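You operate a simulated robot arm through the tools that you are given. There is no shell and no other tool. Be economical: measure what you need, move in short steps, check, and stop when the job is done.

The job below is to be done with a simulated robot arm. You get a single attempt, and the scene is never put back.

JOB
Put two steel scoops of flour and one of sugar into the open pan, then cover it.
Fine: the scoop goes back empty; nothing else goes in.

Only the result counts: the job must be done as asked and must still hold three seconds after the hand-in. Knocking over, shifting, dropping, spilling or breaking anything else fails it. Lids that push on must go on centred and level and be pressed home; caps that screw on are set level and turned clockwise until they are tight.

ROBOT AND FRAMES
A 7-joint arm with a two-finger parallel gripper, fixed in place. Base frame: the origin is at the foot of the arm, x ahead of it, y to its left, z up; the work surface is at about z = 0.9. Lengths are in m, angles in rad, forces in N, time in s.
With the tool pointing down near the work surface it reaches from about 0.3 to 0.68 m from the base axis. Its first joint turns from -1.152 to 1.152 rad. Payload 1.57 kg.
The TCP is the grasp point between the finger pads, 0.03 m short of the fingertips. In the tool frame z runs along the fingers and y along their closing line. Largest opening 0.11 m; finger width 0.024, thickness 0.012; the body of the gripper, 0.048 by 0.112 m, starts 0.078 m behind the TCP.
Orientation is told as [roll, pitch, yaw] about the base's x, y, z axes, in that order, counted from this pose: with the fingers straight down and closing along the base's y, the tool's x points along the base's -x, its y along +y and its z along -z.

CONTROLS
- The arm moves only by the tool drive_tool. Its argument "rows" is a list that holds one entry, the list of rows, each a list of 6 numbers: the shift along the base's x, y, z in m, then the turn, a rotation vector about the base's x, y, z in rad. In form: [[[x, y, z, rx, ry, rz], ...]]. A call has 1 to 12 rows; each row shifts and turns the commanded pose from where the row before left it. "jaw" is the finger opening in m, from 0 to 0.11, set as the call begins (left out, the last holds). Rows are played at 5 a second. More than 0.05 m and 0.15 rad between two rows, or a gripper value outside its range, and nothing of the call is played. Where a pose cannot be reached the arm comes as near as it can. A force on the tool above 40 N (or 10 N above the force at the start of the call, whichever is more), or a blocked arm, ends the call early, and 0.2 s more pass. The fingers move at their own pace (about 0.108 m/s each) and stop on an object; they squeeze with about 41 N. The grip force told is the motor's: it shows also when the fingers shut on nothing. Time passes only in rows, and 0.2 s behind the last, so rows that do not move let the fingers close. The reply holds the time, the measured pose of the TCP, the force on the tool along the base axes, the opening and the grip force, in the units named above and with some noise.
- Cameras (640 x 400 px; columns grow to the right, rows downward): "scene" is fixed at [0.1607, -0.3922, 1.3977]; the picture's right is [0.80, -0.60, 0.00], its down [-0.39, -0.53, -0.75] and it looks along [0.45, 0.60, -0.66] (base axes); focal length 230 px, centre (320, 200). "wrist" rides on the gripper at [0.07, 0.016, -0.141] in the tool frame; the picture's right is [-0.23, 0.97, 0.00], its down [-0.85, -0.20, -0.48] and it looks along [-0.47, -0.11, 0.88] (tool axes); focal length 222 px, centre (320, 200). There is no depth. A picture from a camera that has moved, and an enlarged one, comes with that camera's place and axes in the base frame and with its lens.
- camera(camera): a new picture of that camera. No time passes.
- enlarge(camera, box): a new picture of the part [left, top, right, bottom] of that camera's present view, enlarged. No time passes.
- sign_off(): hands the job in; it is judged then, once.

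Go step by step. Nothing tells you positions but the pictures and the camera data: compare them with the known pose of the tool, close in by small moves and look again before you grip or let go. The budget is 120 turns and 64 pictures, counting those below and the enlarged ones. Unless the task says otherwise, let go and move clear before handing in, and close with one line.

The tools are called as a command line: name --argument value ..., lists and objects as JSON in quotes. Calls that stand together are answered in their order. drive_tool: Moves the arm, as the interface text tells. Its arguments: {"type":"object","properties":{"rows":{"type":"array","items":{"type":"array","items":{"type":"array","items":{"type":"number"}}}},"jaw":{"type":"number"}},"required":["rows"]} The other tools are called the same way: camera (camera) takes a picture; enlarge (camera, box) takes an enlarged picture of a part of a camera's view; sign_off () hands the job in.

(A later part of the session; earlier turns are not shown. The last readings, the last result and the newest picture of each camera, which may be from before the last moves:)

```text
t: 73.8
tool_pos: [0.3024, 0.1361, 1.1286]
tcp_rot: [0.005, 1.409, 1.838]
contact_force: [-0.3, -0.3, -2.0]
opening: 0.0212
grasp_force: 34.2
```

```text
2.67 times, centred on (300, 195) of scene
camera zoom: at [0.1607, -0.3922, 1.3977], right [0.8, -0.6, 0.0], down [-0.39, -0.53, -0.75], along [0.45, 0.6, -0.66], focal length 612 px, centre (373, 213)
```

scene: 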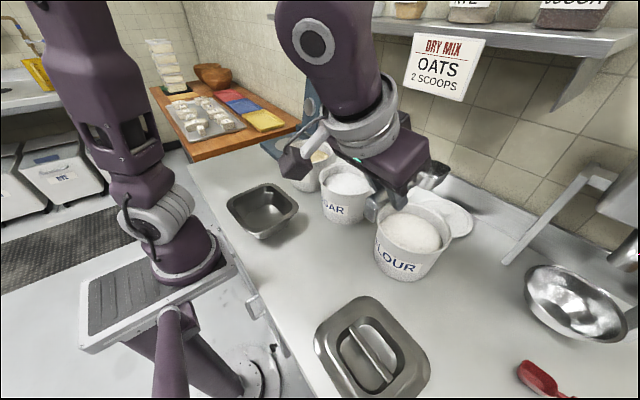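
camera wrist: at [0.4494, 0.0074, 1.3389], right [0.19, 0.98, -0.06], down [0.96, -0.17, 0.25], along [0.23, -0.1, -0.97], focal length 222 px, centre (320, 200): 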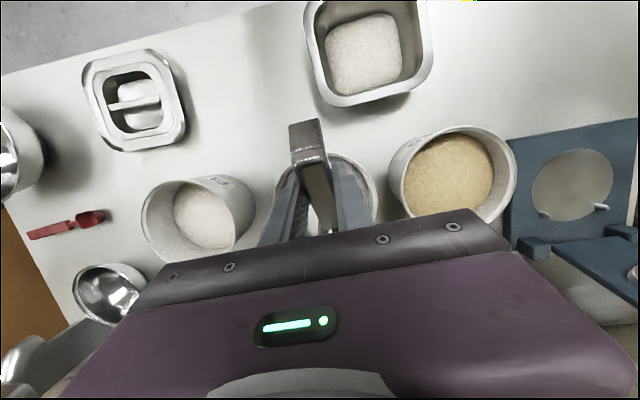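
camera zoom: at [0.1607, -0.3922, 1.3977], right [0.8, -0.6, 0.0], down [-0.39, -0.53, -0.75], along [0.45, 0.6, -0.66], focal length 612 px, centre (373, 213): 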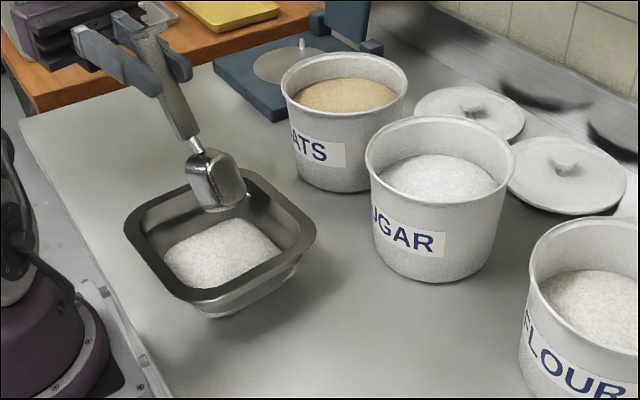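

The scoop is empty. Both tubs may have moved by a few mm, so I'll compare with the first picture using the same crop.

enlarge --camera "scene" --box '[210, 130, 470, 320]'

```text
2.11 times, centred on (340, 225) of scene
camera zoom: at [0.1607, -0.3922, 1.3977], right [0.8, -0.6, 0.0], down [-0.39, -0.53, -0.75], along [0.45, 0.6, -0.66], focal length 484 px, centre (278, 147)
```

zoom: 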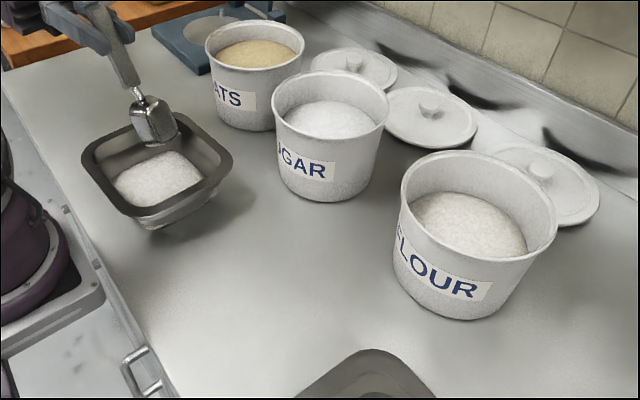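

The shifts are only a few mm. I'll bring the scoop back to level and then return it to where it lay.

drive_tool --rows '[[[0.0034, -0.0125, 0.01, 0.145, 0.0388, 0], [0.0034, -0.0125, 0.01, 0.145, 0.0388, 0], [0.0034, -0.0125, 0.01, 0.145, 0.0388, 0], [0.0034, -0.0125, 0.01, 0.145, 0.0388, 0], [0.0034, -0.0125, 0, 0.145, 0.0388, 0], [0.0034, -0.0125, 0, 0.145, 0.0388, 0], [0.0034, -0.0125, 0, 0.145, 0.0388, 0], [0.0034, -0.0125, 0, 0.145, 0.0388, 0], [0.0034, -0.0125, 0, 0.145, 0.0388, 0], [0.0034, -0.0125, 0, 0.145, 0.0388, 0], [0.0034, -0.0125, 0, 0.145, 0.0388, 0], [0.0034, -0.0125, 0, 0.145, 0.0388, 0]]]'

drive_tool --rows '[[[-0.005, -0.018, 0, 0.145, 0.0388, 0], [-0.0055, -0.018, 0, 0, 0, -0.053], [-0.0055, -0.018, 0, 0, 0, -0.053], [-0.0055, -0.018, 0, 0, 0, -0.053], [-0.0055, -0.018, 0, 0, 0, -0.053], [-0.0055, -0.018, 0, 0, 0, -0.053], [-0.0055, -0.018, -0.02, 0, 0, 0], [-0.0055, -0.018, -0.02, 0, 0, 0], [-0.0055, -0.018, -0.02, 0, 0, 0]]]'

enlarge --camera "scene" --box '[210, 130, 470, 320]'

```text
t: 76.4
tool_pos: [0.3441, -0.015, 1.1688]
tcp_rot: [-0.008, -0.394, 1.833]
contact_force: [0.2, -0.2, -1.2]
opening: 0.0214
grasp_force: 34.6
```

```text
t: 78.4
tool_pos: [0.2945, -0.1758, 1.1067]
tcp_rot: [-0.008, -0.545, 1.567]
contact_force: [-0.6, -0.3, -1.6]
opening: 0.0215
grasp_force: 34.6
```

```text
2.11 times, centred on (340, 225) of scene
camera zoom: at [0.1607, -0.3922, 1.3977], right [0.8, -0.6, 0.0], down [-0.39, -0.53, -0.75], along [0.45, 0.6, -0.66], focal length 484 px, centre (278, 147)
```

zoom: 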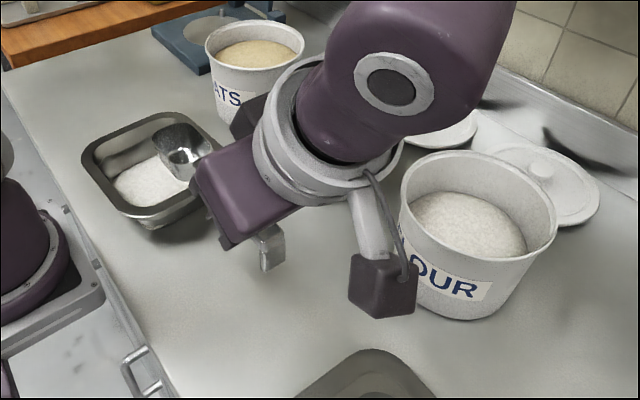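

The bowl is empty. I'll lower the scoop onto its original spot.

drive_tool --rows '[[[-0.0009, -0.003, -0.03, 0, 0.0017, 0.001], [-0.0009, -0.003, -0.03, 0, 0.0017, 0.001], [-0.0009, -0.003, -0.03, 0, 0.0017, 0.001], [-0.0008, -0.003, -0.03, 0, 0.0017, 0.001], [0, 0, -0.025, 0, 0, 0], [0, 0, -0.015, 0, 0, 0], [0, 0, -0.006, 0, 0, 0]]]'

```text
t: 80.0
tool_pos: [0.2914, -0.1867, 0.9414]
tcp_rot: [0.001, -0.542, 1.569]
contact_force: [-0.3, -1.9, 7.2]
opening: 0.0215
grasp_force: 34.2
```

There is light contact just above the original height. I'll ease down 2 mm and release.

drive_tool --rows '[[[0, 0, -0.001, 0, 0, 0], [0, 0, -0.001, 0, 0, 0]]]'

drive_tool --jaw 0.06 --rows '[[[0, 0, 0, 0, 0, 0], [0, 0, 0, 0, 0, 0], [0, 0, 0, 0, 0, 0]]]'

drive_tool --rows '[[[0, -0.008, 0.015, 0, 0, 0], [0, -0.008, 0.02, 0, 0, 0], [0, -0.01, 0.03, 0, 0, 0], [0, -0.01, 0.04, 0, 0, 0], [0.01, -0.01, 0.05, 0, 0, 0], [0.02, -0.01, 0.05, 0, 0, 0]]]'

camera --camera "wrist"

camera --camera "scene"

```text
t: 80.6
tool_pos: [0.2917, -0.1874, 0.9394]
tcp_rot: [0.002, -0.541, 1.567]
contact_force: [1.7, -1.6, 7.8]
opening: 0.0215
grasp_force: 34.5
```

```text
t: 81.4
tool_pos: [0.2915, -0.1866, 0.9387]
tcp_rot: [0.001, -0.543, 1.567]
contact_force: [-0.5, -0.1, 0.7]
opening: 0.0599
grasp_force: 0.1
```

```text
refused: row 5 steps farther than a row can; nothing moved
```

```text
30 pictures are left
camera wrist: at [0.2755, -0.3205, 1.0231], right [-0.97, 0.2, 0.12], down [0.2, 0.49, 0.85], along [0.11, 0.85, -0.51], focal length 222 px, centre (320, 200)
```

wrist: 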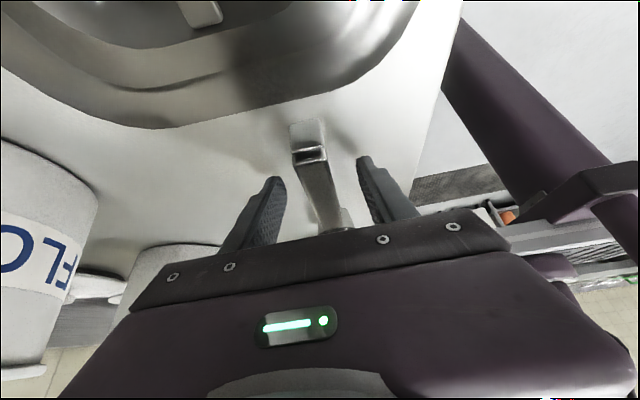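

```text
29 pictures are left
```

scene: 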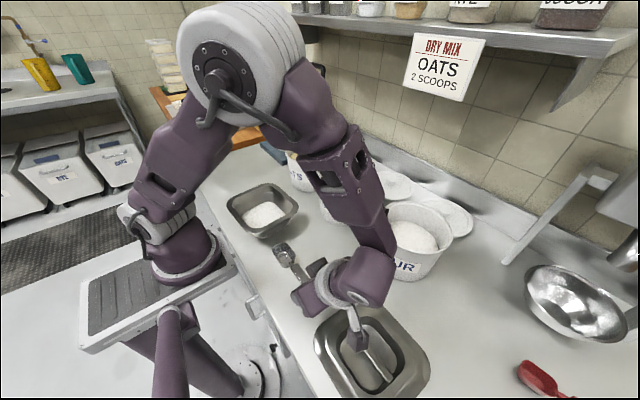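

The scoop is lying where it was. I'll retreat upward, straighten the tool, and look at the lid and pan from above.

drive_tool --jaw 0.11 --rows '[[[0, -0.004, 0.008, 0, 0, 0], [0, -0.007, 0.015, 0, 0, 0], [0, -0.01, 0.025, 0, 0, 0], [0, -0.01, 0.04, 0, 0, 0], [0, 0, 0.045, 0, 0, 0], [0, 0, 0.045, 0, 0, 0], [0, 0, 0.045, 0, 0, 0]]]'

drive_tool --rows '[[[0.004, -0.01, 0.01, -0.136, 0, 0], [0.004, -0.01, 0.01, -0.136, 0, 0], [0.004, -0.01, 0.01, -0.136, 0, 0], [0.004, -0.01, 0.01, -0.136, 0, 0]]]'

camera --camera "wrist"

camera --camera "scene"

```text
t: 83.0
tool_pos: [0.2903, -0.2176, 1.1611]
tcp_rot: [0.001, -0.543, 1.567]
contact_force: [0.1, -0.2, -0.3]
opening: 0.11
grasp_force: 0.2
```

```text
t: 84.0
tool_pos: [0.3072, -0.2582, 1.2024]
tcp_rot: [0.0, 0.004, 1.566]
contact_force: [-1.0, -0.4, -0.8]
opening: 0.1099
grasp_force: 0.1
```

```text
28 pictures are left
camera wrist: at [0.2908, -0.3287, 1.3429], right [-0.97, 0.23, 0.0], down [0.2, 0.86, 0.48], along [0.11, 0.46, -0.88], focal length 222 px, centre (320, 200)
```

wrist: 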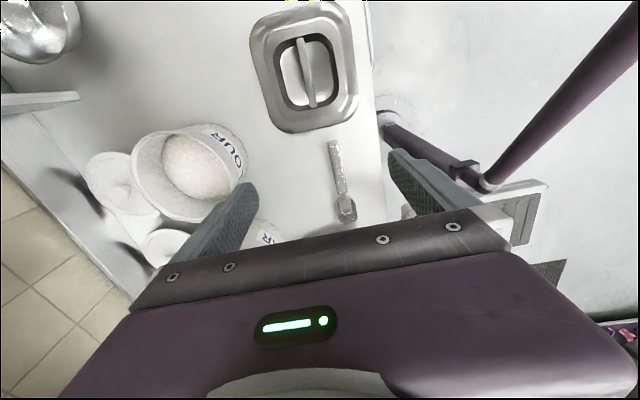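

```text
27 pictures are left
```

scene: 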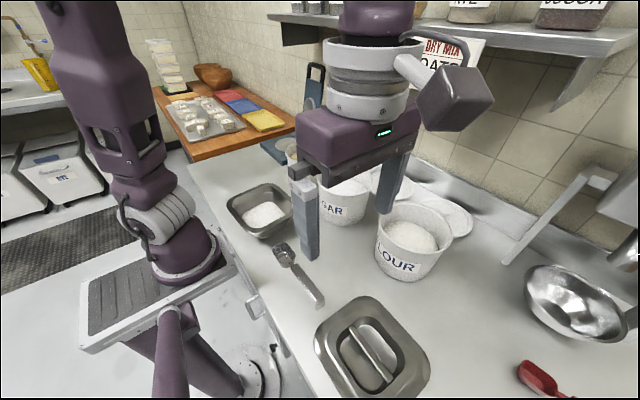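

enlarge --camera "wrist" --box '[230, 0, 390, 140]'

enlarge --camera "scene" --box '[300, 280, 440, 400]'

enlarge --camera "scene" --box '[210, 165, 310, 255]'

```text
2.86 times, centred on (310, 70) of wrist
camera zoom: at [0.2908, -0.3287, 1.3429], right [-0.97, 0.23, 0.0], down [0.2, 0.86, 0.48], along [0.11, 0.46, -0.88], focal length 635 px, centre (349, 571)
```

zoom: 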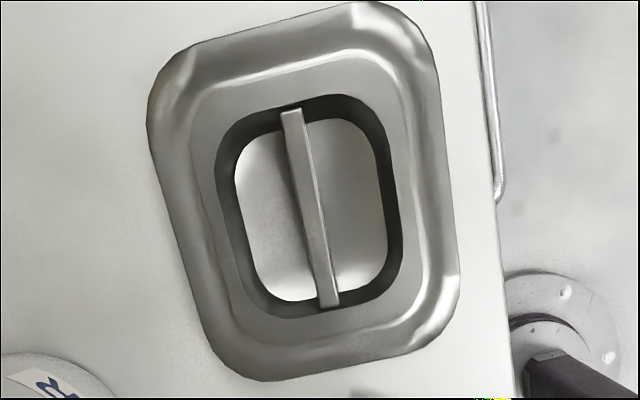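

```text
3.33 times, centred on (370, 340) of scene
camera zoom: at [0.1606, -0.3922, 1.3977], right [0.8, -0.6, 0.0], down [-0.39, -0.53, -0.75], along [0.45, 0.6, -0.66], focal length 766 px, centre (153, -267)
```

zoom: 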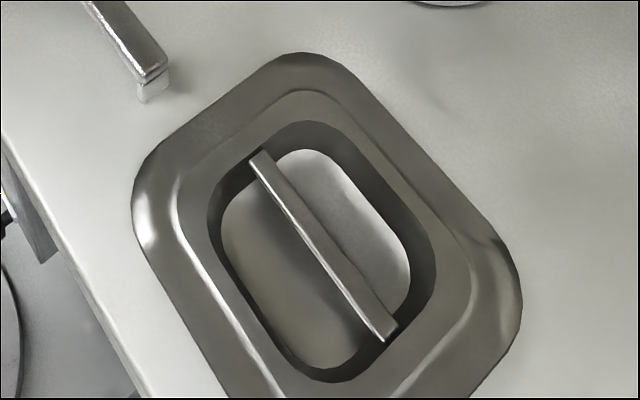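

```text
4.44 times, centred on (260, 210) of scene
camera zoom: at [0.1606, -0.3922, 1.3977], right [0.8, -0.6, 0.0], down [-0.39, -0.53, -0.75], along [0.45, 0.6, -0.66], focal length 1021 px, centre (587, 156)
```

zoom: 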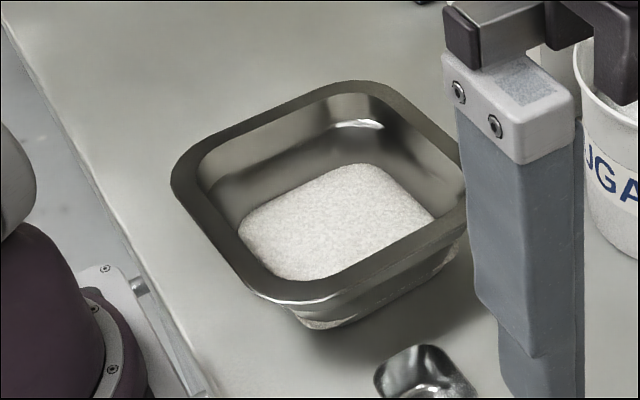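

The lid is a recessed type with a bar handle along y from (0.311,-0.296) to (0.308,-0.390), top z≈0.929. The lid centre is about (0.310,-0.343) and the pan about (0.312,0.082), in the same orientation. I'll view the pan from the matching pose to compare directly.

drive_tool --rows '[[[0.0002, 0.0425, 0, 0, 0, 0], [0.0002, 0.0425, 0, 0, 0, 0], [0.0002, 0.0425, 0, 0, 0, 0], [0.0002, 0.0425, 0, 0, 0, 0], [0.0002, 0.0425, 0, 0, 0, 0], [0.0002, 0.0425, 0, 0, 0, 0], [0.0002, 0.0425, 0, 0, 0, 0], [0.0002, 0.0425, 0, 0, 0, 0], [0.0002, 0.0425, 0, 0, 0, 0], [0.0002, 0.0425, 0, 0, 0, 0]]]'

enlarge --camera "wrist" --box '[230, 0, 390, 140]'

camera --camera "scene"

```text
t: 86.2
tool_pos: [0.31, 0.1662, 1.2043]
tcp_rot: [0.001, 0.002, 1.569]
contact_force: [0.1, 0.2, 0.0]
opening: 0.1099
grasp_force: 0.1
```

```text
2.86 times, centred on (310, 70) of wrist
camera zoom: at [0.2946, 0.0966, 1.3442], right [-0.97, 0.23, 0.0], down [0.2, 0.86, 0.48], along [0.11, 0.46, -0.88], focal length 635 px, centre (349, 571)
```

zoom: 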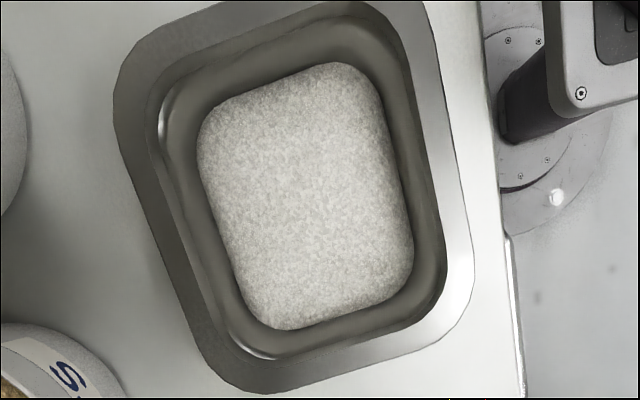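

```text
22 pictures are left
```

scene: 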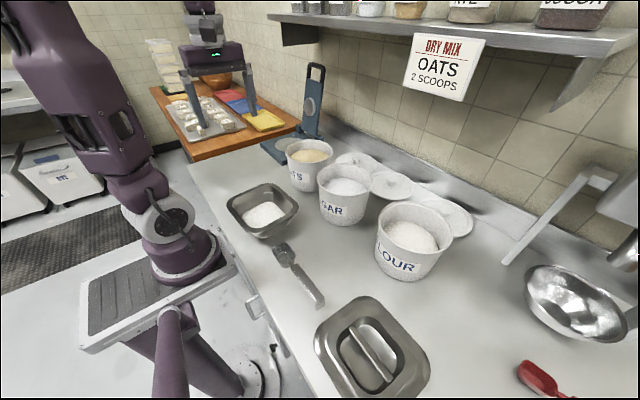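

The pan may be rotated a few degrees relative to the lid, so I'll move back a little to get the whole pan in view for a better measurement.

drive_tool --rows '[[[0, -0.03, 0, 0, 0, 0], [0, -0.03, 0, 0, 0, 0]]]'

enlarge --camera "wrist" --box '[230, 30, 390, 170]'

drive_tool --rows '[[[0, -0.0425, 0, 0, 0, 0], [0, -0.0425, 0, 0, 0, 0], [0, -0.0425, 0, 0, 0, 0], [0, -0.0425, 0, 0, 0, 0], [0, -0.0425, 0, 0, 0, 0], [0, -0.0425, 0, 0, 0, 0], [0, -0.0425, 0, 0, 0, 0], [0, -0.0425, 0, 0, 0, 0], [0, -0.0425, 0, 0, 0, 0], [0, -0.0425, 0, 0, 0, 0]]]'

enlarge --camera "wrist" --box '[230, 30, 390, 170]'

```text
t: 86.8
tool_pos: [0.311, 0.1057, 1.2018]
tcp_rot: [0.0, 0.003, 1.569]
contact_force: [-0.5, 0.4, -0.2]
opening: 0.1101
grasp_force: 0.1
```

```text
2.86 times, centred on (310, 100) of wrist
camera zoom: at [0.2949, 0.0361, 1.3428], right [-0.97, 0.23, 0.0], down [0.2, 0.86, 0.48], along [0.11, 0.46, -0.88], focal length 635 px, centre (349, 486)
```

zoom: 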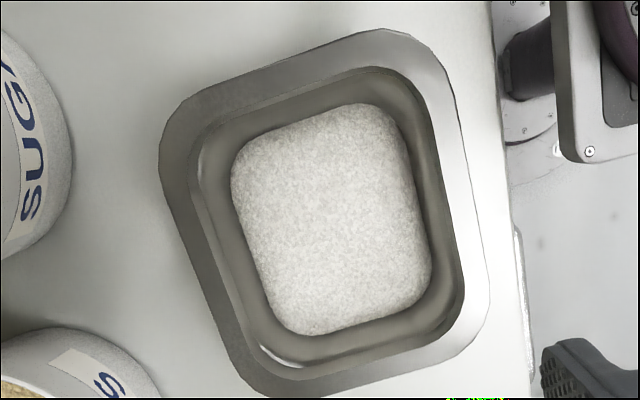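

```text
t: 89.0
tool_pos: [0.3101, -0.3206, 1.2021]
tcp_rot: [0.002, 0.001, 1.57]
contact_force: [-0.5, -0.7, -0.5]
opening: 0.1099
grasp_force: 0.0
```

```text
2.86 times, centred on (310, 100) of wrist
camera zoom: at [0.2938, -0.3905, 1.3428], right [-0.97, 0.23, 0.0], down [0.2, 0.86, 0.48], along [0.11, 0.46, -0.88], focal length 635 px, centre (349, 486)
```

zoom: 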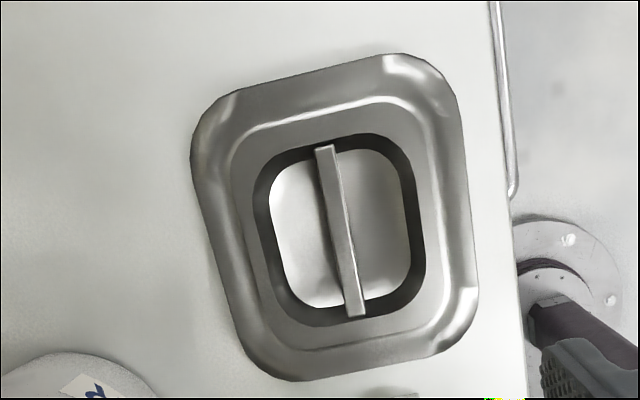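

Measured: lid centre (0.311,-0.344) at about -1.8°, pan centre (0.316,0.078) at about +3°. So the lid needs a shift of (+0.005,+0.422) and a turn of +0.084 rad. Next I'll lower onto the bar with the fingers narrowed to fit the recess.

drive_tool --jaw 0.05 --rows '[[[0, -0.012, -0.03, 0, 0, -0.015], [0, -0.0124, -0.04, 0, 0, -0.016], [0, 0, -0.045, 0, 0, 0], [0, 0, -0.045, 0, 0, 0], [0, 0, -0.045, 0, 0, 0], [0, 0, -0.02, 0, 0, 0]]]'

camera --camera "wrist"

enlarge --camera "scene" --box '[270, 230, 450, 400]'

```text
t: 90.4
tool_pos: [0.309, -0.3427, 0.9768]
tcp_rot: [0.0, 0.002, 1.539]
contact_force: [-0.3, 0.2, 0.7]
opening: 0.0501
grasp_force: 0.0
```

```text
19 pictures are left
camera wrist: at [0.2907, -0.4128, 1.1172], right [-0.97, 0.26, 0.0], down [0.23, 0.85, 0.48], along [0.12, 0.46, -0.88], focal length 222 px, centre (320, 200)
```

wrist: 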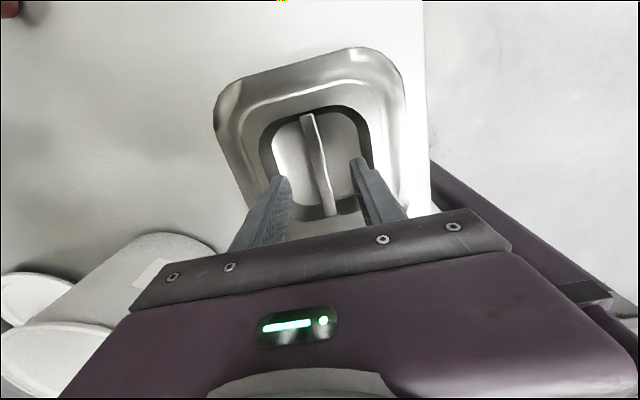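

```text
2.35 times, centred on (360, 315) of scene
camera zoom: at [0.1607, -0.3922, 1.3977], right [0.8, -0.6, 0.0], down [-0.39, -0.53, -0.75], along [0.45, 0.6, -0.66], focal length 540 px, centre (226, -71)
```

zoom: 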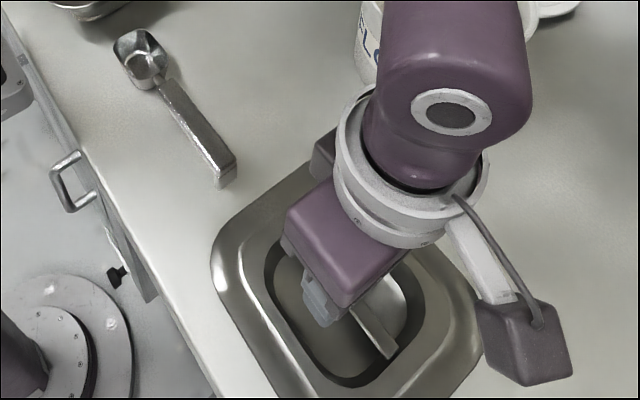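

The bar sits centred between the fingers. I'll lower and close.

drive_tool --rows '[[[0.001, -0.002, -0.012, 0, 0, 0], [0, 0, -0.012, 0, 0, 0], [0, 0, -0.011, 0, 0, 0]]]'

drive_tool --jaw 0 --rows '[[[0, 0, 0, 0, 0, 0], [0, 0, 0, 0, 0, 0], [0, 0, 0, 0, 0, 0]]]'

```text
t: 91.2
tool_pos: [0.3092, -0.3463, 0.9427]
tcp_rot: [0.001, 0.002, 1.539]
contact_force: [-0.6, -0.6, -0.3]
opening: 0.05
grasp_force: 0.0
```

```text
t: 92.0
tool_pos: [0.3104, -0.345, 0.9423]
tcp_rot: [0.001, 0.001, 1.538]
contact_force: [0.3, 0.3, -0.4]
opening: 0.0122
grasp_force: 30.1
```

Gripped on the bar (12 mm). I'll lift straight up, checking weight and level.

drive_tool --rows '[[[0, 0, 0.01, 0, 0, 0], [0, 0, 0.02, 0, 0, 0], [0, 0, 0.03, 0, 0, 0], [0, 0, 0.04, 0, 0, 0], [0, 0, 0.04, 0, 0, 0], [0, 0, 0.02, 0, 0, 0]]]'

camera --camera "scene"

```text
t: 93.4
tool_pos: [0.3117, -0.3458, 1.1024]
tcp_rot: [0.001, 0.003, 1.538]
contact_force: [-1.1, -0.4, -2.3]
opening: 0.0127
grasp_force: 29.8
```

```text
17 pictures are left
```

scene: 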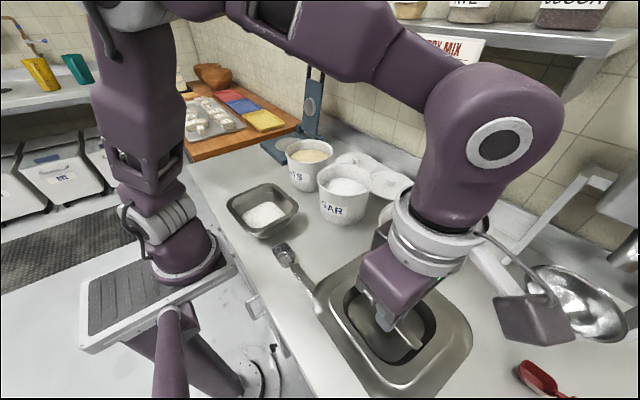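

The lid is up and level. I'll carry it over the pan with the small turn.

drive_tool --rows '[[[0.0004, 0.0422, 0, 0, 0, 0.0084], [0.0004, 0.0422, 0, 0, 0, 0.0084], [0.0004, 0.0422, 0, 0, 0, 0.0084], [0.0004, 0.0422, 0, 0, 0, 0.0084], [0.0004, 0.0422, 0, 0, 0, 0.0084], [0.0004, 0.0422, 0, 0, 0, 0.0084], [0.0004, 0.0422, 0, 0, 0, 0.0084], [0.0004, 0.0422, 0, 0, 0, 0.0084], [0.0004, 0.0422, 0, 0, 0, 0.0084], [0.0004, 0.0422, 0, 0, 0, 0.0084]]]'

drive_tool --rows '[[[0, 0, -0.03, 0, 0, 0], [0, 0, -0.025, 0, 0, 0]]]'

enlarge --camera "scene" --box '[190, 120, 350, 260]'

camera --camera "wrist"

```text
t: 95.6
tool_pos: [0.3152, 0.0766, 1.1013]
tcp_rot: [-0.001, 0.001, 1.622]
contact_force: [-0.4, 0.5, -1.5]
opening: 0.0123
grasp_force: 29.4
```

```text
t: 96.2
tool_pos: [0.3167, 0.0782, 1.0455]
tcp_rot: [0.0, 0.001, 1.622]
contact_force: [0.5, 0.6, -1.9]
opening: 0.0124
grasp_force: 29.0
```

```text
2.86 times, centred on (270, 190) of scene
camera zoom: at [0.1607, -0.3922, 1.3977], right [0.8, -0.6, 0.0], down [-0.39, -0.53, -0.75], along [0.45, 0.6, -0.66], focal length 656 px, centre (463, 229)
```

zoom: 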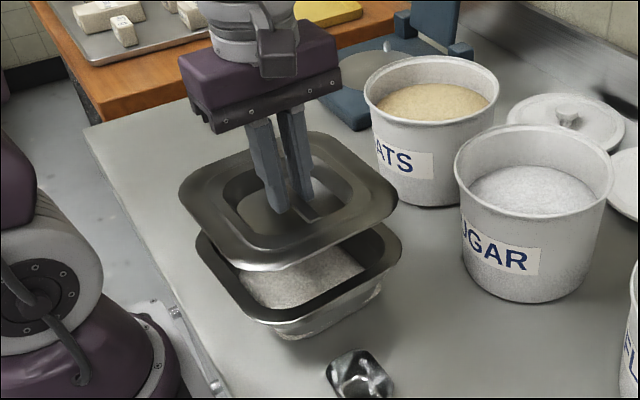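

```text
15 pictures are left
camera wrist: at [0.3038, 0.0066, 1.1862], right [-0.98, 0.18, 0.0], down [0.16, 0.86, 0.48], along [0.09, 0.47, -0.88], focal length 222 px, centre (320, 200)
```

wrist: 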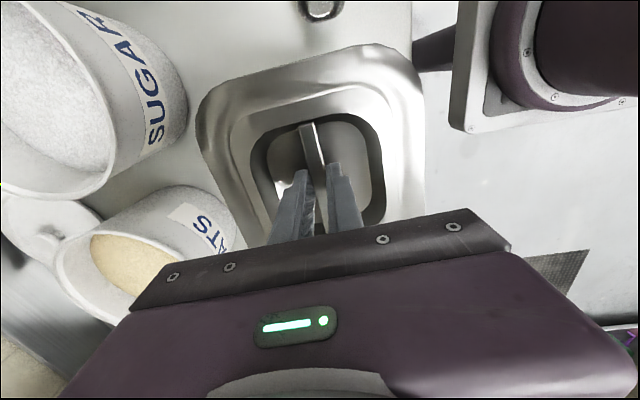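

The lid is aligned over the pan within a few mm. I'll lower to about 2 cm above the rim and re-check.

drive_tool --rows '[[[0, 0, -0.015, 0, 0, 0], [0, 0, -0.015, 0, 0, 0], [0, 0, -0.012, 0, 0, 0]]]'

enlarge --camera "scene" --box '[210, 150, 310, 250]'

enlarge --camera "wrist" --box '[180, 20, 440, 240]'

```text
t: 97.0
tool_pos: [0.3136, 0.0763, 1.0033]
tcp_rot: [-0.002, 0.003, 1.622]
contact_force: [-0.2, 0.7, -1.0]
opening: 0.0123
grasp_force: 29.8
```

```text
4.00 times, centred on (260, 200) of scene
camera zoom: at [0.1607, -0.3922, 1.3977], right [0.8, -0.6, 0.0], down [-0.39, -0.53, -0.75], along [0.45, 0.6, -0.66], focal length 919 px, centre (560, 200)
```

zoom: 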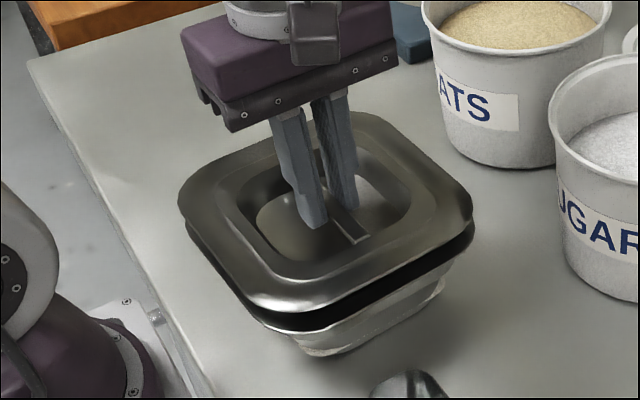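

```text
1.82 times, centred on (310, 130) of wrist
camera zoom: at [0.3026, 0.0057, 1.1444], right [-0.98, 0.18, 0.0], down [0.16, 0.86, 0.48], along [0.08, 0.47, -0.88], focal length 404 px, centre (338, 327)
```

zoom: 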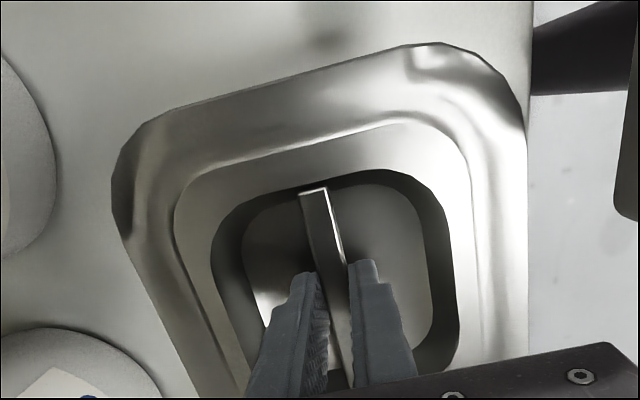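

Alignment looks good all around. I'll lower gently until it seats.

drive_tool --rows '[[[0.001, 0.0005, -0.005, 0, 0, 0], [0, 0, -0.004, 0, 0, 0], [0, 0, -0.003, 0, 0, 0], [0, 0, -0.003, 0, 0, 0], [0, 0, -0.002, 0, 0, 0]]]'

enlarge --camera "scene" --box '[210, 150, 310, 250]'

```text
t: 98.2
tool_pos: [0.3167, 0.078, 0.9875]
tcp_rot: [0.001, 0.002, 1.621]
contact_force: [0.7, -0.6, -1.3]
opening: 0.0124
grasp_force: 29.4
```

```text
4.00 times, centred on (260, 200) of scene
camera zoom: at [0.1607, -0.3922, 1.3977], right [0.8, -0.6, 0.0], down [-0.39, -0.53, -0.75], along [0.45, 0.6, -0.66], focal length 919 px, centre (560, 200)
```

zoom: 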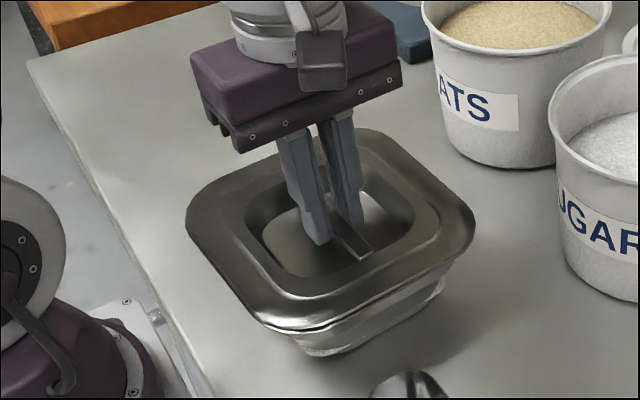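

The outlines coincide. I'll continue down in 2 mm steps to feel the seat.

drive_tool --rows '[[[0, 0, -0.002, 0, 0, 0], [0, 0, -0.002, 0, 0, 0], [0, 0, -0.002, 0, 0, 0]]]'

drive_tool --rows '[[[0, 0, -0.002, 0, 0, 0], [0, 0, -0.002, 0, 0, 0], [0, 0, -0.002, 0, 0, 0]]]'

```text
t: 99.0
tool_pos: [0.316, 0.0781, 0.9821]
tcp_rot: [0.001, 0.002, 1.622]
contact_force: [-2.4, 0.3, 27.2]
opening: 0.0123
grasp_force: 30.0
```

```text
t: 99.9
tool_pos: [0.3152, 0.0774, 0.9763]
tcp_rot: [-0.001, 0.002, 1.623]
contact_force: [-3.1, 0.8, 12.1]
opening: 0.0127
grasp_force: 29.7
stopped in row 3: the force on the tool passed its limit (the readings are from after the stop); the commanded pose is now the measured one
```

It met resistance and then slid down about 6 mm, so it is pressing in. I'll look.

enlarge --camera "scene" --box '[210, 150, 310, 250]'

drive_tool --rows '[[[0, 0, -0.002, 0, 0, 0], [0, 0, -0.002, 0, 0, 0], [0, 0, -0.002, 0, 0, 0]]]'

```text
4.00 times, centred on (260, 200) of scene
camera zoom: at [0.1604, -0.3922, 1.3978], right [0.8, -0.6, 0.0], down [-0.39, -0.53, -0.75], along [0.45, 0.6, -0.66], focal length 919 px, centre (560, 200)
```

zoom: 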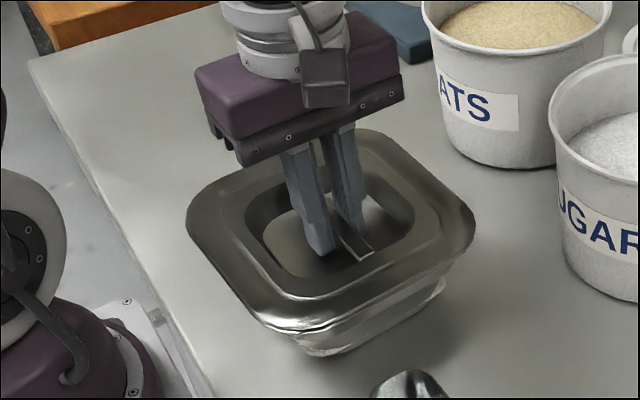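

```text
t: 100.2
tool_pos: [0.3159, 0.0773, 0.9776]
tcp_rot: [-0.002, -0.001, 1.621]
contact_force: [-3.9, 0.8, 16.0]
opening: 0.0121
grasp_force: 29.7
stopped in row 1: the force on the tool passed its limit (the readings are from after the stop); the commanded pose is now the measured one
```

The fingers slid along the bar and now press on the lid's centre with over 40 N, while the lid itself stays still. I'll release, rise, and inspect how it sits.

drive_tool --jaw 0.045 --rows '[[[0, 0, 0, 0, 0, 0], [0, 0, 0.001, 0, 0, 0], [0, 0, 0.004, 0, 0, 0], [0, 0, 0.015, 0, 0, 0], [0, 0, 0.03, 0, 0, 0], [0, 0, 0.04, 0, 0, 0], [0, 0, 0.04, 0, 0, 0], [0, 0.02, 0.045, 0, 0, 0], [0, 0.02, 0.045, 0, 0, 0]]]'

enlarge --camera "scene" --box '[210, 150, 310, 250]'

enlarge --camera "wrist" --box '[230, 10, 390, 150]'

```text
t: 102.2
tool_pos: [0.3155, 0.1192, 1.1977]
tcp_rot: [-0.003, 0.001, 1.62]
contact_force: [-0.7, -0.1, -0.3]
opening: 0.0448
grasp_force: 0.1
```

```text
4.00 times, centred on (260, 200) of scene
camera zoom: at [0.1606, -0.3922, 1.3977], right [0.8, -0.6, 0.0], down [-0.39, -0.53, -0.75], along [0.45, 0.6, -0.66], focal length 919 px, centre (560, 200)
```

zoom: 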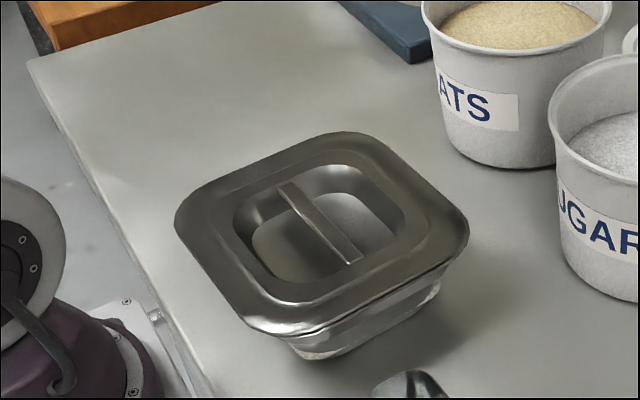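

```text
2.86 times, centred on (310, 80) of wrist
camera zoom: at [0.3028, 0.0479, 1.3389], right [-0.98, 0.18, 0.0], down [0.16, 0.86, 0.48], along [0.09, 0.47, -0.88], focal length 635 px, centre (349, 543)
```

zoom: 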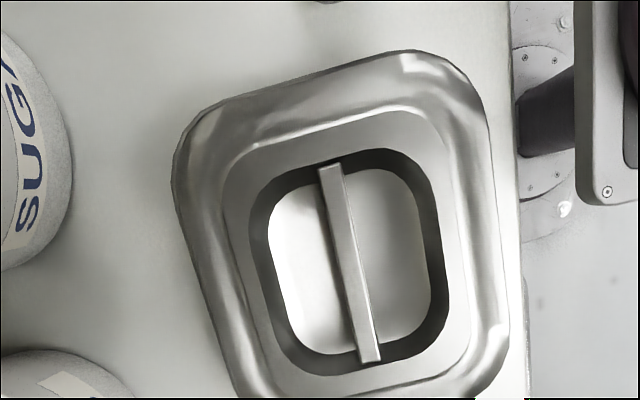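

On release the lid, and apparently the pan with it, moved about 7 mm. I need a close look at how lid and pan sit relative to each other.

enlarge --camera "scene" --box '[228, 175, 292, 245]'

```text
5.71 times, centred on (260, 210) of scene
camera zoom: at [0.1606, -0.3922, 1.3977], right [0.8, -0.6, 0.0], down [-0.39, -0.53, -0.75], along [0.45, 0.6, -0.66], focal length 1312 px, centre (663, 143)
```

zoom: 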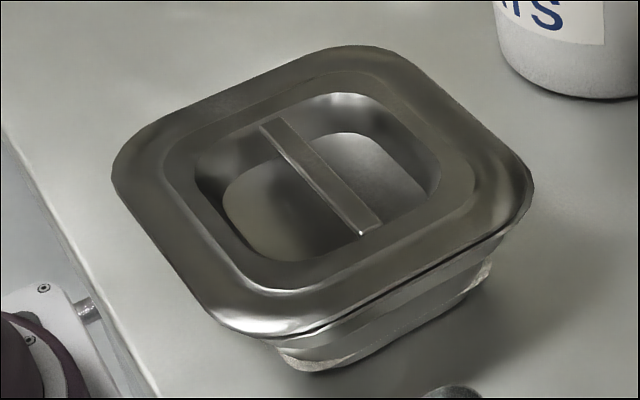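

There is a thin dark line between lid and rim on the near side, so I'll press it home with closed fingers on the bar centre and watch the contact height.

drive_tool --jaw 0 --rows '[[[-0.003, -0.018, -0.04, 0, 0, 0], [-0.0038, -0.0195, -0.04, 0, 0, 0], [0, 0, -0.045, 0, 0, 0], [0, 0, -0.045, 0, 0, 0], [0, 0, -0.012, 0, 0, 0]]]'

drive_tool --rows '[[[0, 0, -0.003, 0, 0, 0], [0, 0, -0.003, 0, 0, 0], [0, 0, -0.002, 0, 0, 0], [0, 0, -0.002, 0, 0, 0], [0, 0, -0.002, 0, 0, 0], [0, 0, -0.002, 0, 0, 0], [0, 0, -0.002, 0, 0, 0], [0, 0, -0.002, 0, 0, 0]]]'

```text
t: 103.4
tool_pos: [0.31, 0.0803, 1.0155]
tcp_rot: [-0.002, 0.0, 1.62]
contact_force: [0.1, 0.5, 0.3]
opening: 0.0001
grasp_force: 20.9
```

```text
t: 105.2
tool_pos: [0.3089, 0.0807, 0.9972]
tcp_rot: [-0.003, 0.001, 1.622]
contact_force: [-6.0, -3.0, 36.1]
opening: 0.0
grasp_force: 21.1
```

drive_tool --rows '[[[0, 0, -0.0005, 0, 0, 0], [0, 0, -0.0005, 0, 0, 0], [0, 0, -0.0005, 0, 0, 0], [0, 0, -0.0005, 0, 0, 0]]]'

enlarge --camera "scene" --box '[228, 175, 292, 245]'

```text
t: 105.5
tool_pos: [0.3094, 0.0796, 0.9976]
tcp_rot: [-0.005, -0.001, 1.619]
contact_force: [-5.8, 0.3, 20.2]
opening: 0.0
grasp_force: 21.7
stopped in row 1: the force on the tool passed its limit (the readings are from after the stop); the commanded pose is now the measured one
```

```text
5.71 times, centred on (260, 210) of scene
camera zoom: at [0.1603, -0.3923, 1.3978], right [0.8, -0.6, 0.0], down [-0.39, -0.53, -0.75], along [0.45, 0.6, -0.66], focal length 1312 px, centre (663, 143)
```

zoom: 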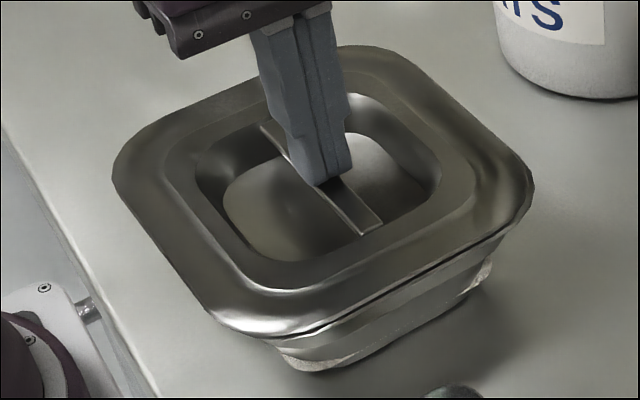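

enlarge --camera "scene" --box '[246, 203, 286, 243]'

```text
10.00 times, centred on (266, 223) of scene
camera zoom: at [0.1603, -0.3923, 1.3978], right [0.8, -0.6, 0.0], down [-0.39, -0.53, -0.75], along [0.45, 0.6, -0.66], focal length 2296 px, centre (860, -30)
```

zoom: 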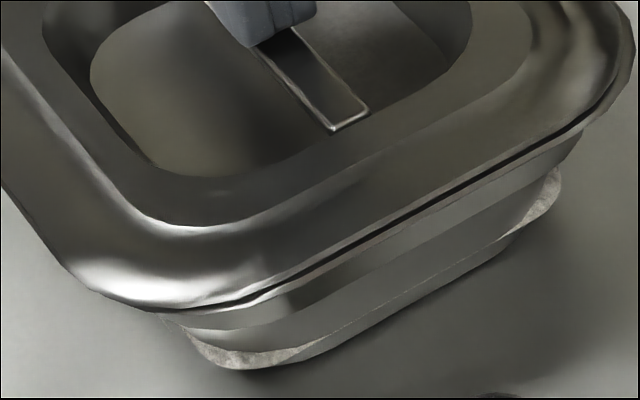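

The lid sits a few mm toward -x on the pan, and I think that leaves a small gap so it isn't home. I'll re-grip the bar, lift it a little, and re-measure against the pan.

drive_tool --rows '[[[0, 0, 0.02, 0, 0, 0], [0, 0, 0.02, 0, 0, 0]]]'

drive_tool --jaw 0.045 --rows '[[[0, 0.001, 0, 0, 0, 0], [0, 0, 0, 0, 0, 0], [0, 0, -0.02, 0, 0, 0], [0, 0, -0.02, 0, 0, 0], [0, 0, -0.014, 0, 0, 0]]]'

drive_tool --jaw 0 --rows '[[[0, 0, 0, 0, 0, 0], [0, 0, 0, 0, 0, 0], [0, 0, 0, 0, 0, 0]]]'

drive_tool --rows '[[[0, 0, 0.005, 0, 0, 0], [0, 0, 0.015, 0, 0, 0], [0, 0, 0.02, 0, 0, 0], [0, 0, 0.02, 0, 0, 0], [0, 0, 0, 0, 0, 0]]]'

enlarge --camera "scene" --box '[222, 155, 298, 245]'

```text
t: 106.1
tool_pos: [0.3118, 0.081, 1.0385]
tcp_rot: [-0.003, 0.001, 1.619]
contact_force: [0.0, -0.3, -0.1]
opening: 0.0001
grasp_force: 21.1
```

```text
t: 107.3
tool_pos: [0.3111, 0.0818, 0.9829]
tcp_rot: [-0.004, -0.001, 1.618]
contact_force: [0.5, 0.4, 0.6]
opening: 0.045
grasp_force: 0.0
```

```text
t: 108.1
tool_pos: [0.3112, 0.0832, 0.9831]
tcp_rot: [-0.004, 0.001, 1.62]
contact_force: [0.6, -0.5, 1.1]
opening: 0.0124
grasp_force: 29.6
```

```text
t: 109.3
tool_pos: [0.31, 0.0807, 1.0441]
tcp_rot: [-0.003, 0.001, 1.621]
contact_force: [-0.7, -0.5, -0.7]
opening: 0.0125
grasp_force: 29.0
```

```text
4.44 times, centred on (260, 200) of scene
camera zoom: at [0.1607, -0.3922, 1.3977], right [0.8, -0.6, 0.0], down [-0.39, -0.53, -0.75], along [0.45, 0.6, -0.66], focal length 1021 px, centre (587, 200)
```

zoom: 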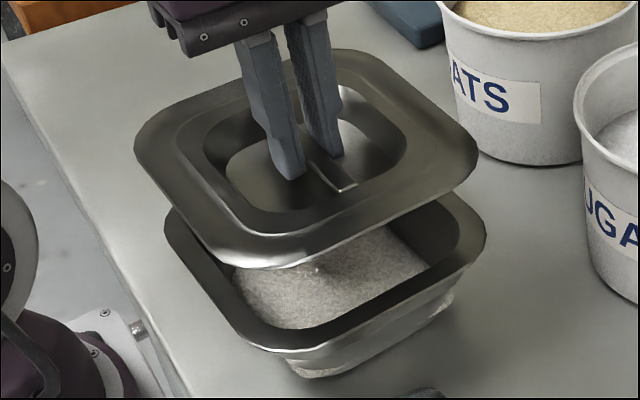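

The contents are undisturbed. Comparing corners, the lid is about 4 mm too far in +y and about 0.5° off. I'll correct that, then lower close to the rim and check.

drive_tool --rows '[[[0, -0.004, 0, 0, 0, 0.008], [0, 0, -0.02, 0, 0, 0], [0, 0, -0.02, 0, 0, 0], [0, 0, -0.014, 0, 0, 0], [0, 0, 0, 0, 0, 0]]]'

enlarge --camera "scene" --box '[226, 178, 290, 242]'

```text
t: 110.5
tool_pos: [0.31, 0.0775, 0.9896]
tcp_rot: [-0.004, 0.0, 1.628]
contact_force: [0.1, -0.6, -1.5]
opening: 0.0125
grasp_force: 29.6
```

```text
6.25 times, centred on (258, 210) of scene
camera zoom: at [0.1607, -0.3922, 1.3977], right [0.8, -0.6, 0.0], down [-0.39, -0.53, -0.75], along [0.45, 0.6, -0.66], focal length 1435 px, centre (708, 138)
```

zoom: 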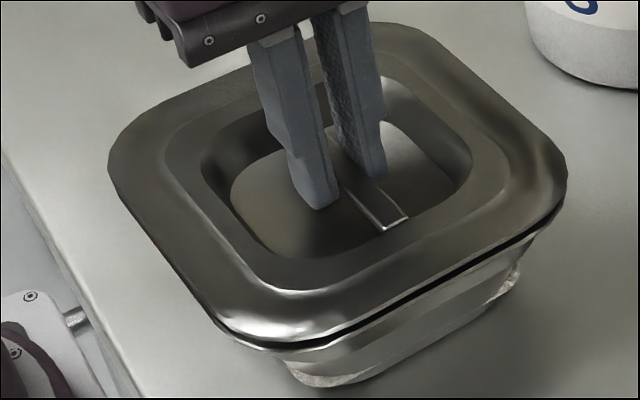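

The gap is now even and the pan rim shows symmetrically under both near corners. I'll lower and press.

drive_tool --rows '[[[0, 0, -0.002, 0, 0, 0], [0, 0, -0.002, 0, 0, 0], [0, 0, -0.001, 0, 0, 0], [0, 0, -0.001, 0, 0, 0]]]'

drive_tool --rows '[[[0, 0, -0.001, 0, 0, 0], [0, 0, -0.001, 0, 0, 0], [0, 0, -0.001, 0, 0, 0]]]'

```text
t: 111.5
tool_pos: [0.3099, 0.0773, 0.9839]
tcp_rot: [-0.002, 0.001, 1.629]
contact_force: [-6.7, -0.1, 27.0]
opening: 0.0129
grasp_force: 29.4
```

```text
t: 112.3
tool_pos: [0.3109, 0.0775, 0.9794]
tcp_rot: [-0.004, 0.0, 1.627]
contact_force: [-2.0, -0.2, 28.3]
opening: 0.0123
grasp_force: 29.8
```

I'll relax the load, open gently and rise, then press on the bar with closed fingers and compare the contact height with before.

drive_tool --rows '[[[0, 0, 0.001, 0, 0, 0], [0, 0, 0.001, 0, 0, 0], [0, 0, 0.001, 0, 0, 0]]]'

drive_tool --jaw 0.03 --rows '[[[0, 0, 0, 0, 0, 0], [0, 0, 0, 0, 0, 0], [0, 0, 0.02, 0, 0, 0], [0, 0, 0.03, 0, 0, 0]]]'

drive_tool --jaw 0 --rows '[[[0, 0, 0, 0, 0, 0], [0, 0, 0, 0, 0, 0], [0, 0, -0.015, 0, 0, 0], [0, 0, -0.01, 0, 0, 0], [0, 0, -0.002, 0, 0, 0], [0, 0, -0.002, 0, 0, 0], [0, 0, -0.002, 0, 0, 0], [0, 0, -0.002, 0, 0, 0]]]'

```text
t: 113.1
tool_pos: [0.3108, 0.0773, 0.9833]
tcp_rot: [-0.002, 0.0, 1.628]
contact_force: [-0.2, 0.6, -2.1]
opening: 0.0124
grasp_force: 29.4
```

```text
t: 114.1
tool_pos: [0.3094, 0.0784, 1.0339]
tcp_rot: [-0.003, 0.001, 1.628]
contact_force: [-0.1, 0.2, 0.8]
opening: 0.0301
grasp_force: 0.0
```

```text
t: 115.9
tool_pos: [0.3099, 0.0769, 1.0022]
tcp_rot: [-0.005, -0.001, 1.628]
contact_force: [-3.2, 0.8, 37.9]
opening: 0.0001
grasp_force: 21.7
```

This time it bears 5 mm higher than before, so the earlier position was seated deeper. I'll look closely.

enlarge --camera "scene" --box '[226, 178, 290, 242]'

```text
6.25 times, centred on (258, 210) of scene
camera zoom: at [0.1602, -0.3923, 1.3978], right [0.8, -0.6, 0.0], down [-0.39, -0.53, -0.75], along [0.45, 0.6, -0.66], focal length 1435 px, centre (708, 138)
```

zoom: 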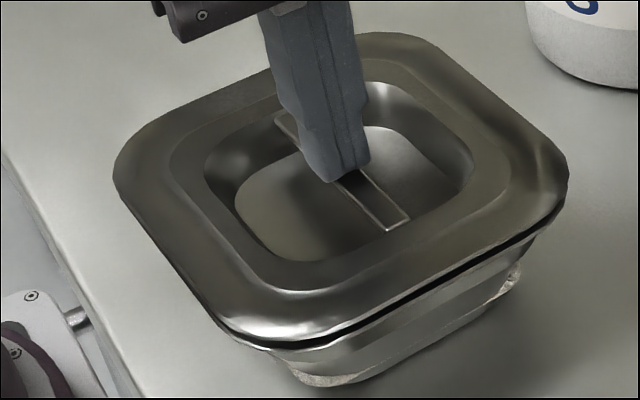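

The earlier seat matched the pan outline nearly exactly and sat 5 mm lower, so my correction was wrong. I'll re-grip, lift slightly, and go back to (0.310, 0.082) with the original yaw.

drive_tool --rows '[[[0, 0, 0.01, 0, 0, 0], [0, 0, 0.02, 0, 0, 0]]]'

drive_tool --jaw 0.04 --rows '[[[0, 0, 0, 0, 0, 0], [0, 0, -0.02, 0, 0, 0], [0, 0, -0.02, 0, 0, 0], [0, 0, -0.006, 0, 0, 0]]]'

drive_tool --jaw 0 --rows '[[[0, 0, 0, 0, 0, 0], [0, 0, 0, 0, 0, 0], [0, 0, 0.006, 0, 0, 0], [0, 0, 0.006, 0, 0, 0], [-0.0005, 0.0045, 0, 0, 0, -0.008], [0, 0, 0, 0, 0, 0]]]'

```text
t: 116.5
tool_pos: [0.3103, 0.0773, 1.0305]
tcp_rot: [-0.005, 0.0, 1.628]
contact_force: [-0.6, -0.4, -0.1]
opening: 0.0
grasp_force: 21.8
```

```text
t: 117.5
tool_pos: [0.3095, 0.0784, 0.9848]
tcp_rot: [-0.005, 0.0, 1.627]
contact_force: [-0.2, 0.0, 0.2]
opening: 0.0398
grasp_force: 0.0
```

```text
t: 118.9
tool_pos: [0.3091, 0.0829, 0.9957]
tcp_rot: [-0.003, -0.002, 1.621]
contact_force: [0.4, -0.2, -1.8]
opening: 0.0125
grasp_force: 29.8
```

drive_tool --rows '[[[0, 0, -0.003, 0, 0, 0], [0, 0, -0.003, 0, 0, 0], [0, 0, -0.003, 0, 0, 0], [0, 0, -0.001, 0, 0, 0]]]'

drive_tool --rows '[[[0, 0, -0.001, 0, 0, 0], [0, 0, -0.001, 0, 0, 0]]]'

drive_tool --rows '[[[0, 0, -0.001, 0, 0, 0], [0, 0, -0.001, 0, 0, 0]]]'

```text
t: 119.9
tool_pos: [0.3093, 0.0821, 0.9857]
tcp_rot: [-0.003, 0.0, 1.622]
contact_force: [-0.3, -0.4, -1.8]
opening: 0.0124
grasp_force: 28.9
```

```text
t: 120.5
tool_pos: [0.3096, 0.083, 0.9849]
tcp_rot: [-0.003, 0.001, 1.622]
contact_force: [-0.5, -0.7, 5.2]
opening: 0.0125
grasp_force: 29.4
```

```text
t: 121.1
tool_pos: [0.309, 0.0825, 0.9816]
tcp_rot: [-0.003, -0.001, 1.621]
contact_force: [1.7, 0.0, 9.2]
opening: 0.0126
grasp_force: 29.8
```

drive_tool --rows '[[[0, 0, -0.001, 0, 0, 0], [0, 0, -0.001, 0, 0, 0]]]'

drive_tool --rows '[[[0, 0, -0.001, 0, 0, 0], [0, 0, -0.001, 0, 0, 0]]]'

```text
t: 121.7
tool_pos: [0.3092, 0.0823, 0.9804]
tcp_rot: [-0.002, 0.001, 1.62]
contact_force: [2.5, -4.9, 13.6]
opening: 0.012
grasp_force: 30.0
```

```text
t: 122.3
tool_pos: [0.3089, 0.0826, 0.978]
tcp_rot: [-0.004, 0.0, 1.622]
contact_force: [0.4, 1.2, 26.4]
opening: 0.0125
grasp_force: 29.9
```

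It slid in steadily over about 6 mm and then firmed up. I'll unload, release, then press on the bar to compare heights.

drive_tool --rows '[[[0, 0, 0.001, 0, 0, 0], [0, 0, 0.0005, 0, 0, 0]]]'

drive_tool --jaw 0.03 --rows '[[[0, 0, 0, 0, 0, 0], [0, 0, 0, 0, 0, 0], [0, 0, 0.02, 0, 0, 0], [0, 0, 0.03, 0, 0, 0]]]'

drive_tool --jaw 0 --rows '[[[0, 0, 0, 0, 0, 0], [0, 0, 0, 0, 0, 0], [0, 0, -0.015, 0, 0, 0], [0, 0, -0.01, 0, 0, 0], [0, 0, -0.002, 0, 0, 0], [0, 0, -0.002, 0, 0, 0], [0, 0, -0.002, 0, 0, 0], [0, 0, -0.001, 0, 0, 0]]]'

```text
t: 122.9
tool_pos: [0.3085, 0.0825, 0.9797]
tcp_rot: [-0.002, 0.001, 1.622]
contact_force: [-0.9, -0.1, -0.9]
opening: 0.0119
grasp_force: 28.8
```

```text
t: 123.9
tool_pos: [0.3096, 0.0839, 1.0308]
tcp_rot: [-0.001, -0.001, 1.621]
contact_force: [-0.3, -0.1, -0.3]
opening: 0.0299
grasp_force: 0.1
```

```text
t: 125.7
tool_pos: [0.308, 0.082, 0.9984]
tcp_rot: [-0.003, 0.0, 1.62]
contact_force: [-0.1, 0.0, 0.1]
opening: 0.0
grasp_force: 21.6
```

The bar is now lower than before, with no contact yet at 0.998. I'll keep pressing down.

drive_tool --rows '[[[0, 0, -0.001, 0, 0, 0], [0, 0, -0.001, 0, 0, 0], [0, 0, -0.001, 0, 0, 0], [0, 0, -0.0005, 0, 0, 0], [0, 0, -0.0005, 0, 0, 0], [0, 0, -0.0005, 0, 0, 0]]]'

enlarge --camera "scene" --box '[226, 178, 290, 242]'

```text
t: 126.2
tool_pos: [0.3091, 0.0823, 0.9977]
tcp_rot: [-0.006, 0.001, 1.62]
contact_force: [-4.8, -1.2, 16.9]
opening: 0.0
grasp_force: 21.4
stopped in row 2: the force on the tool passed its limit (the readings are from after the stop); the commanded pose is now the measured one
```

```text
6.25 times, centred on (258, 210) of scene
camera zoom: at [0.1603, -0.3923, 1.3978], right [0.8, -0.6, 0.0], down [-0.39, -0.53, -0.75], along [0.45, 0.6, -0.66], focal length 1435 px, centre (708, 138)
```

zoom: 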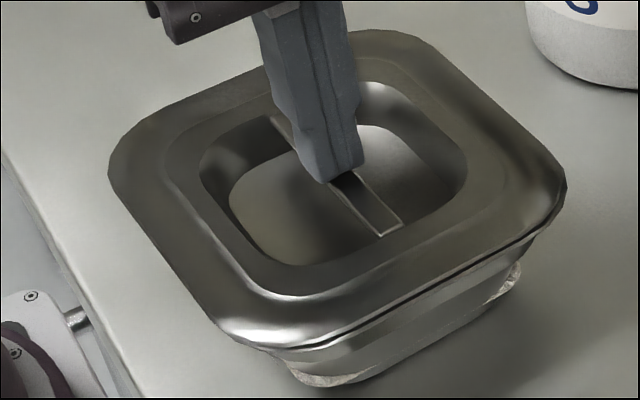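

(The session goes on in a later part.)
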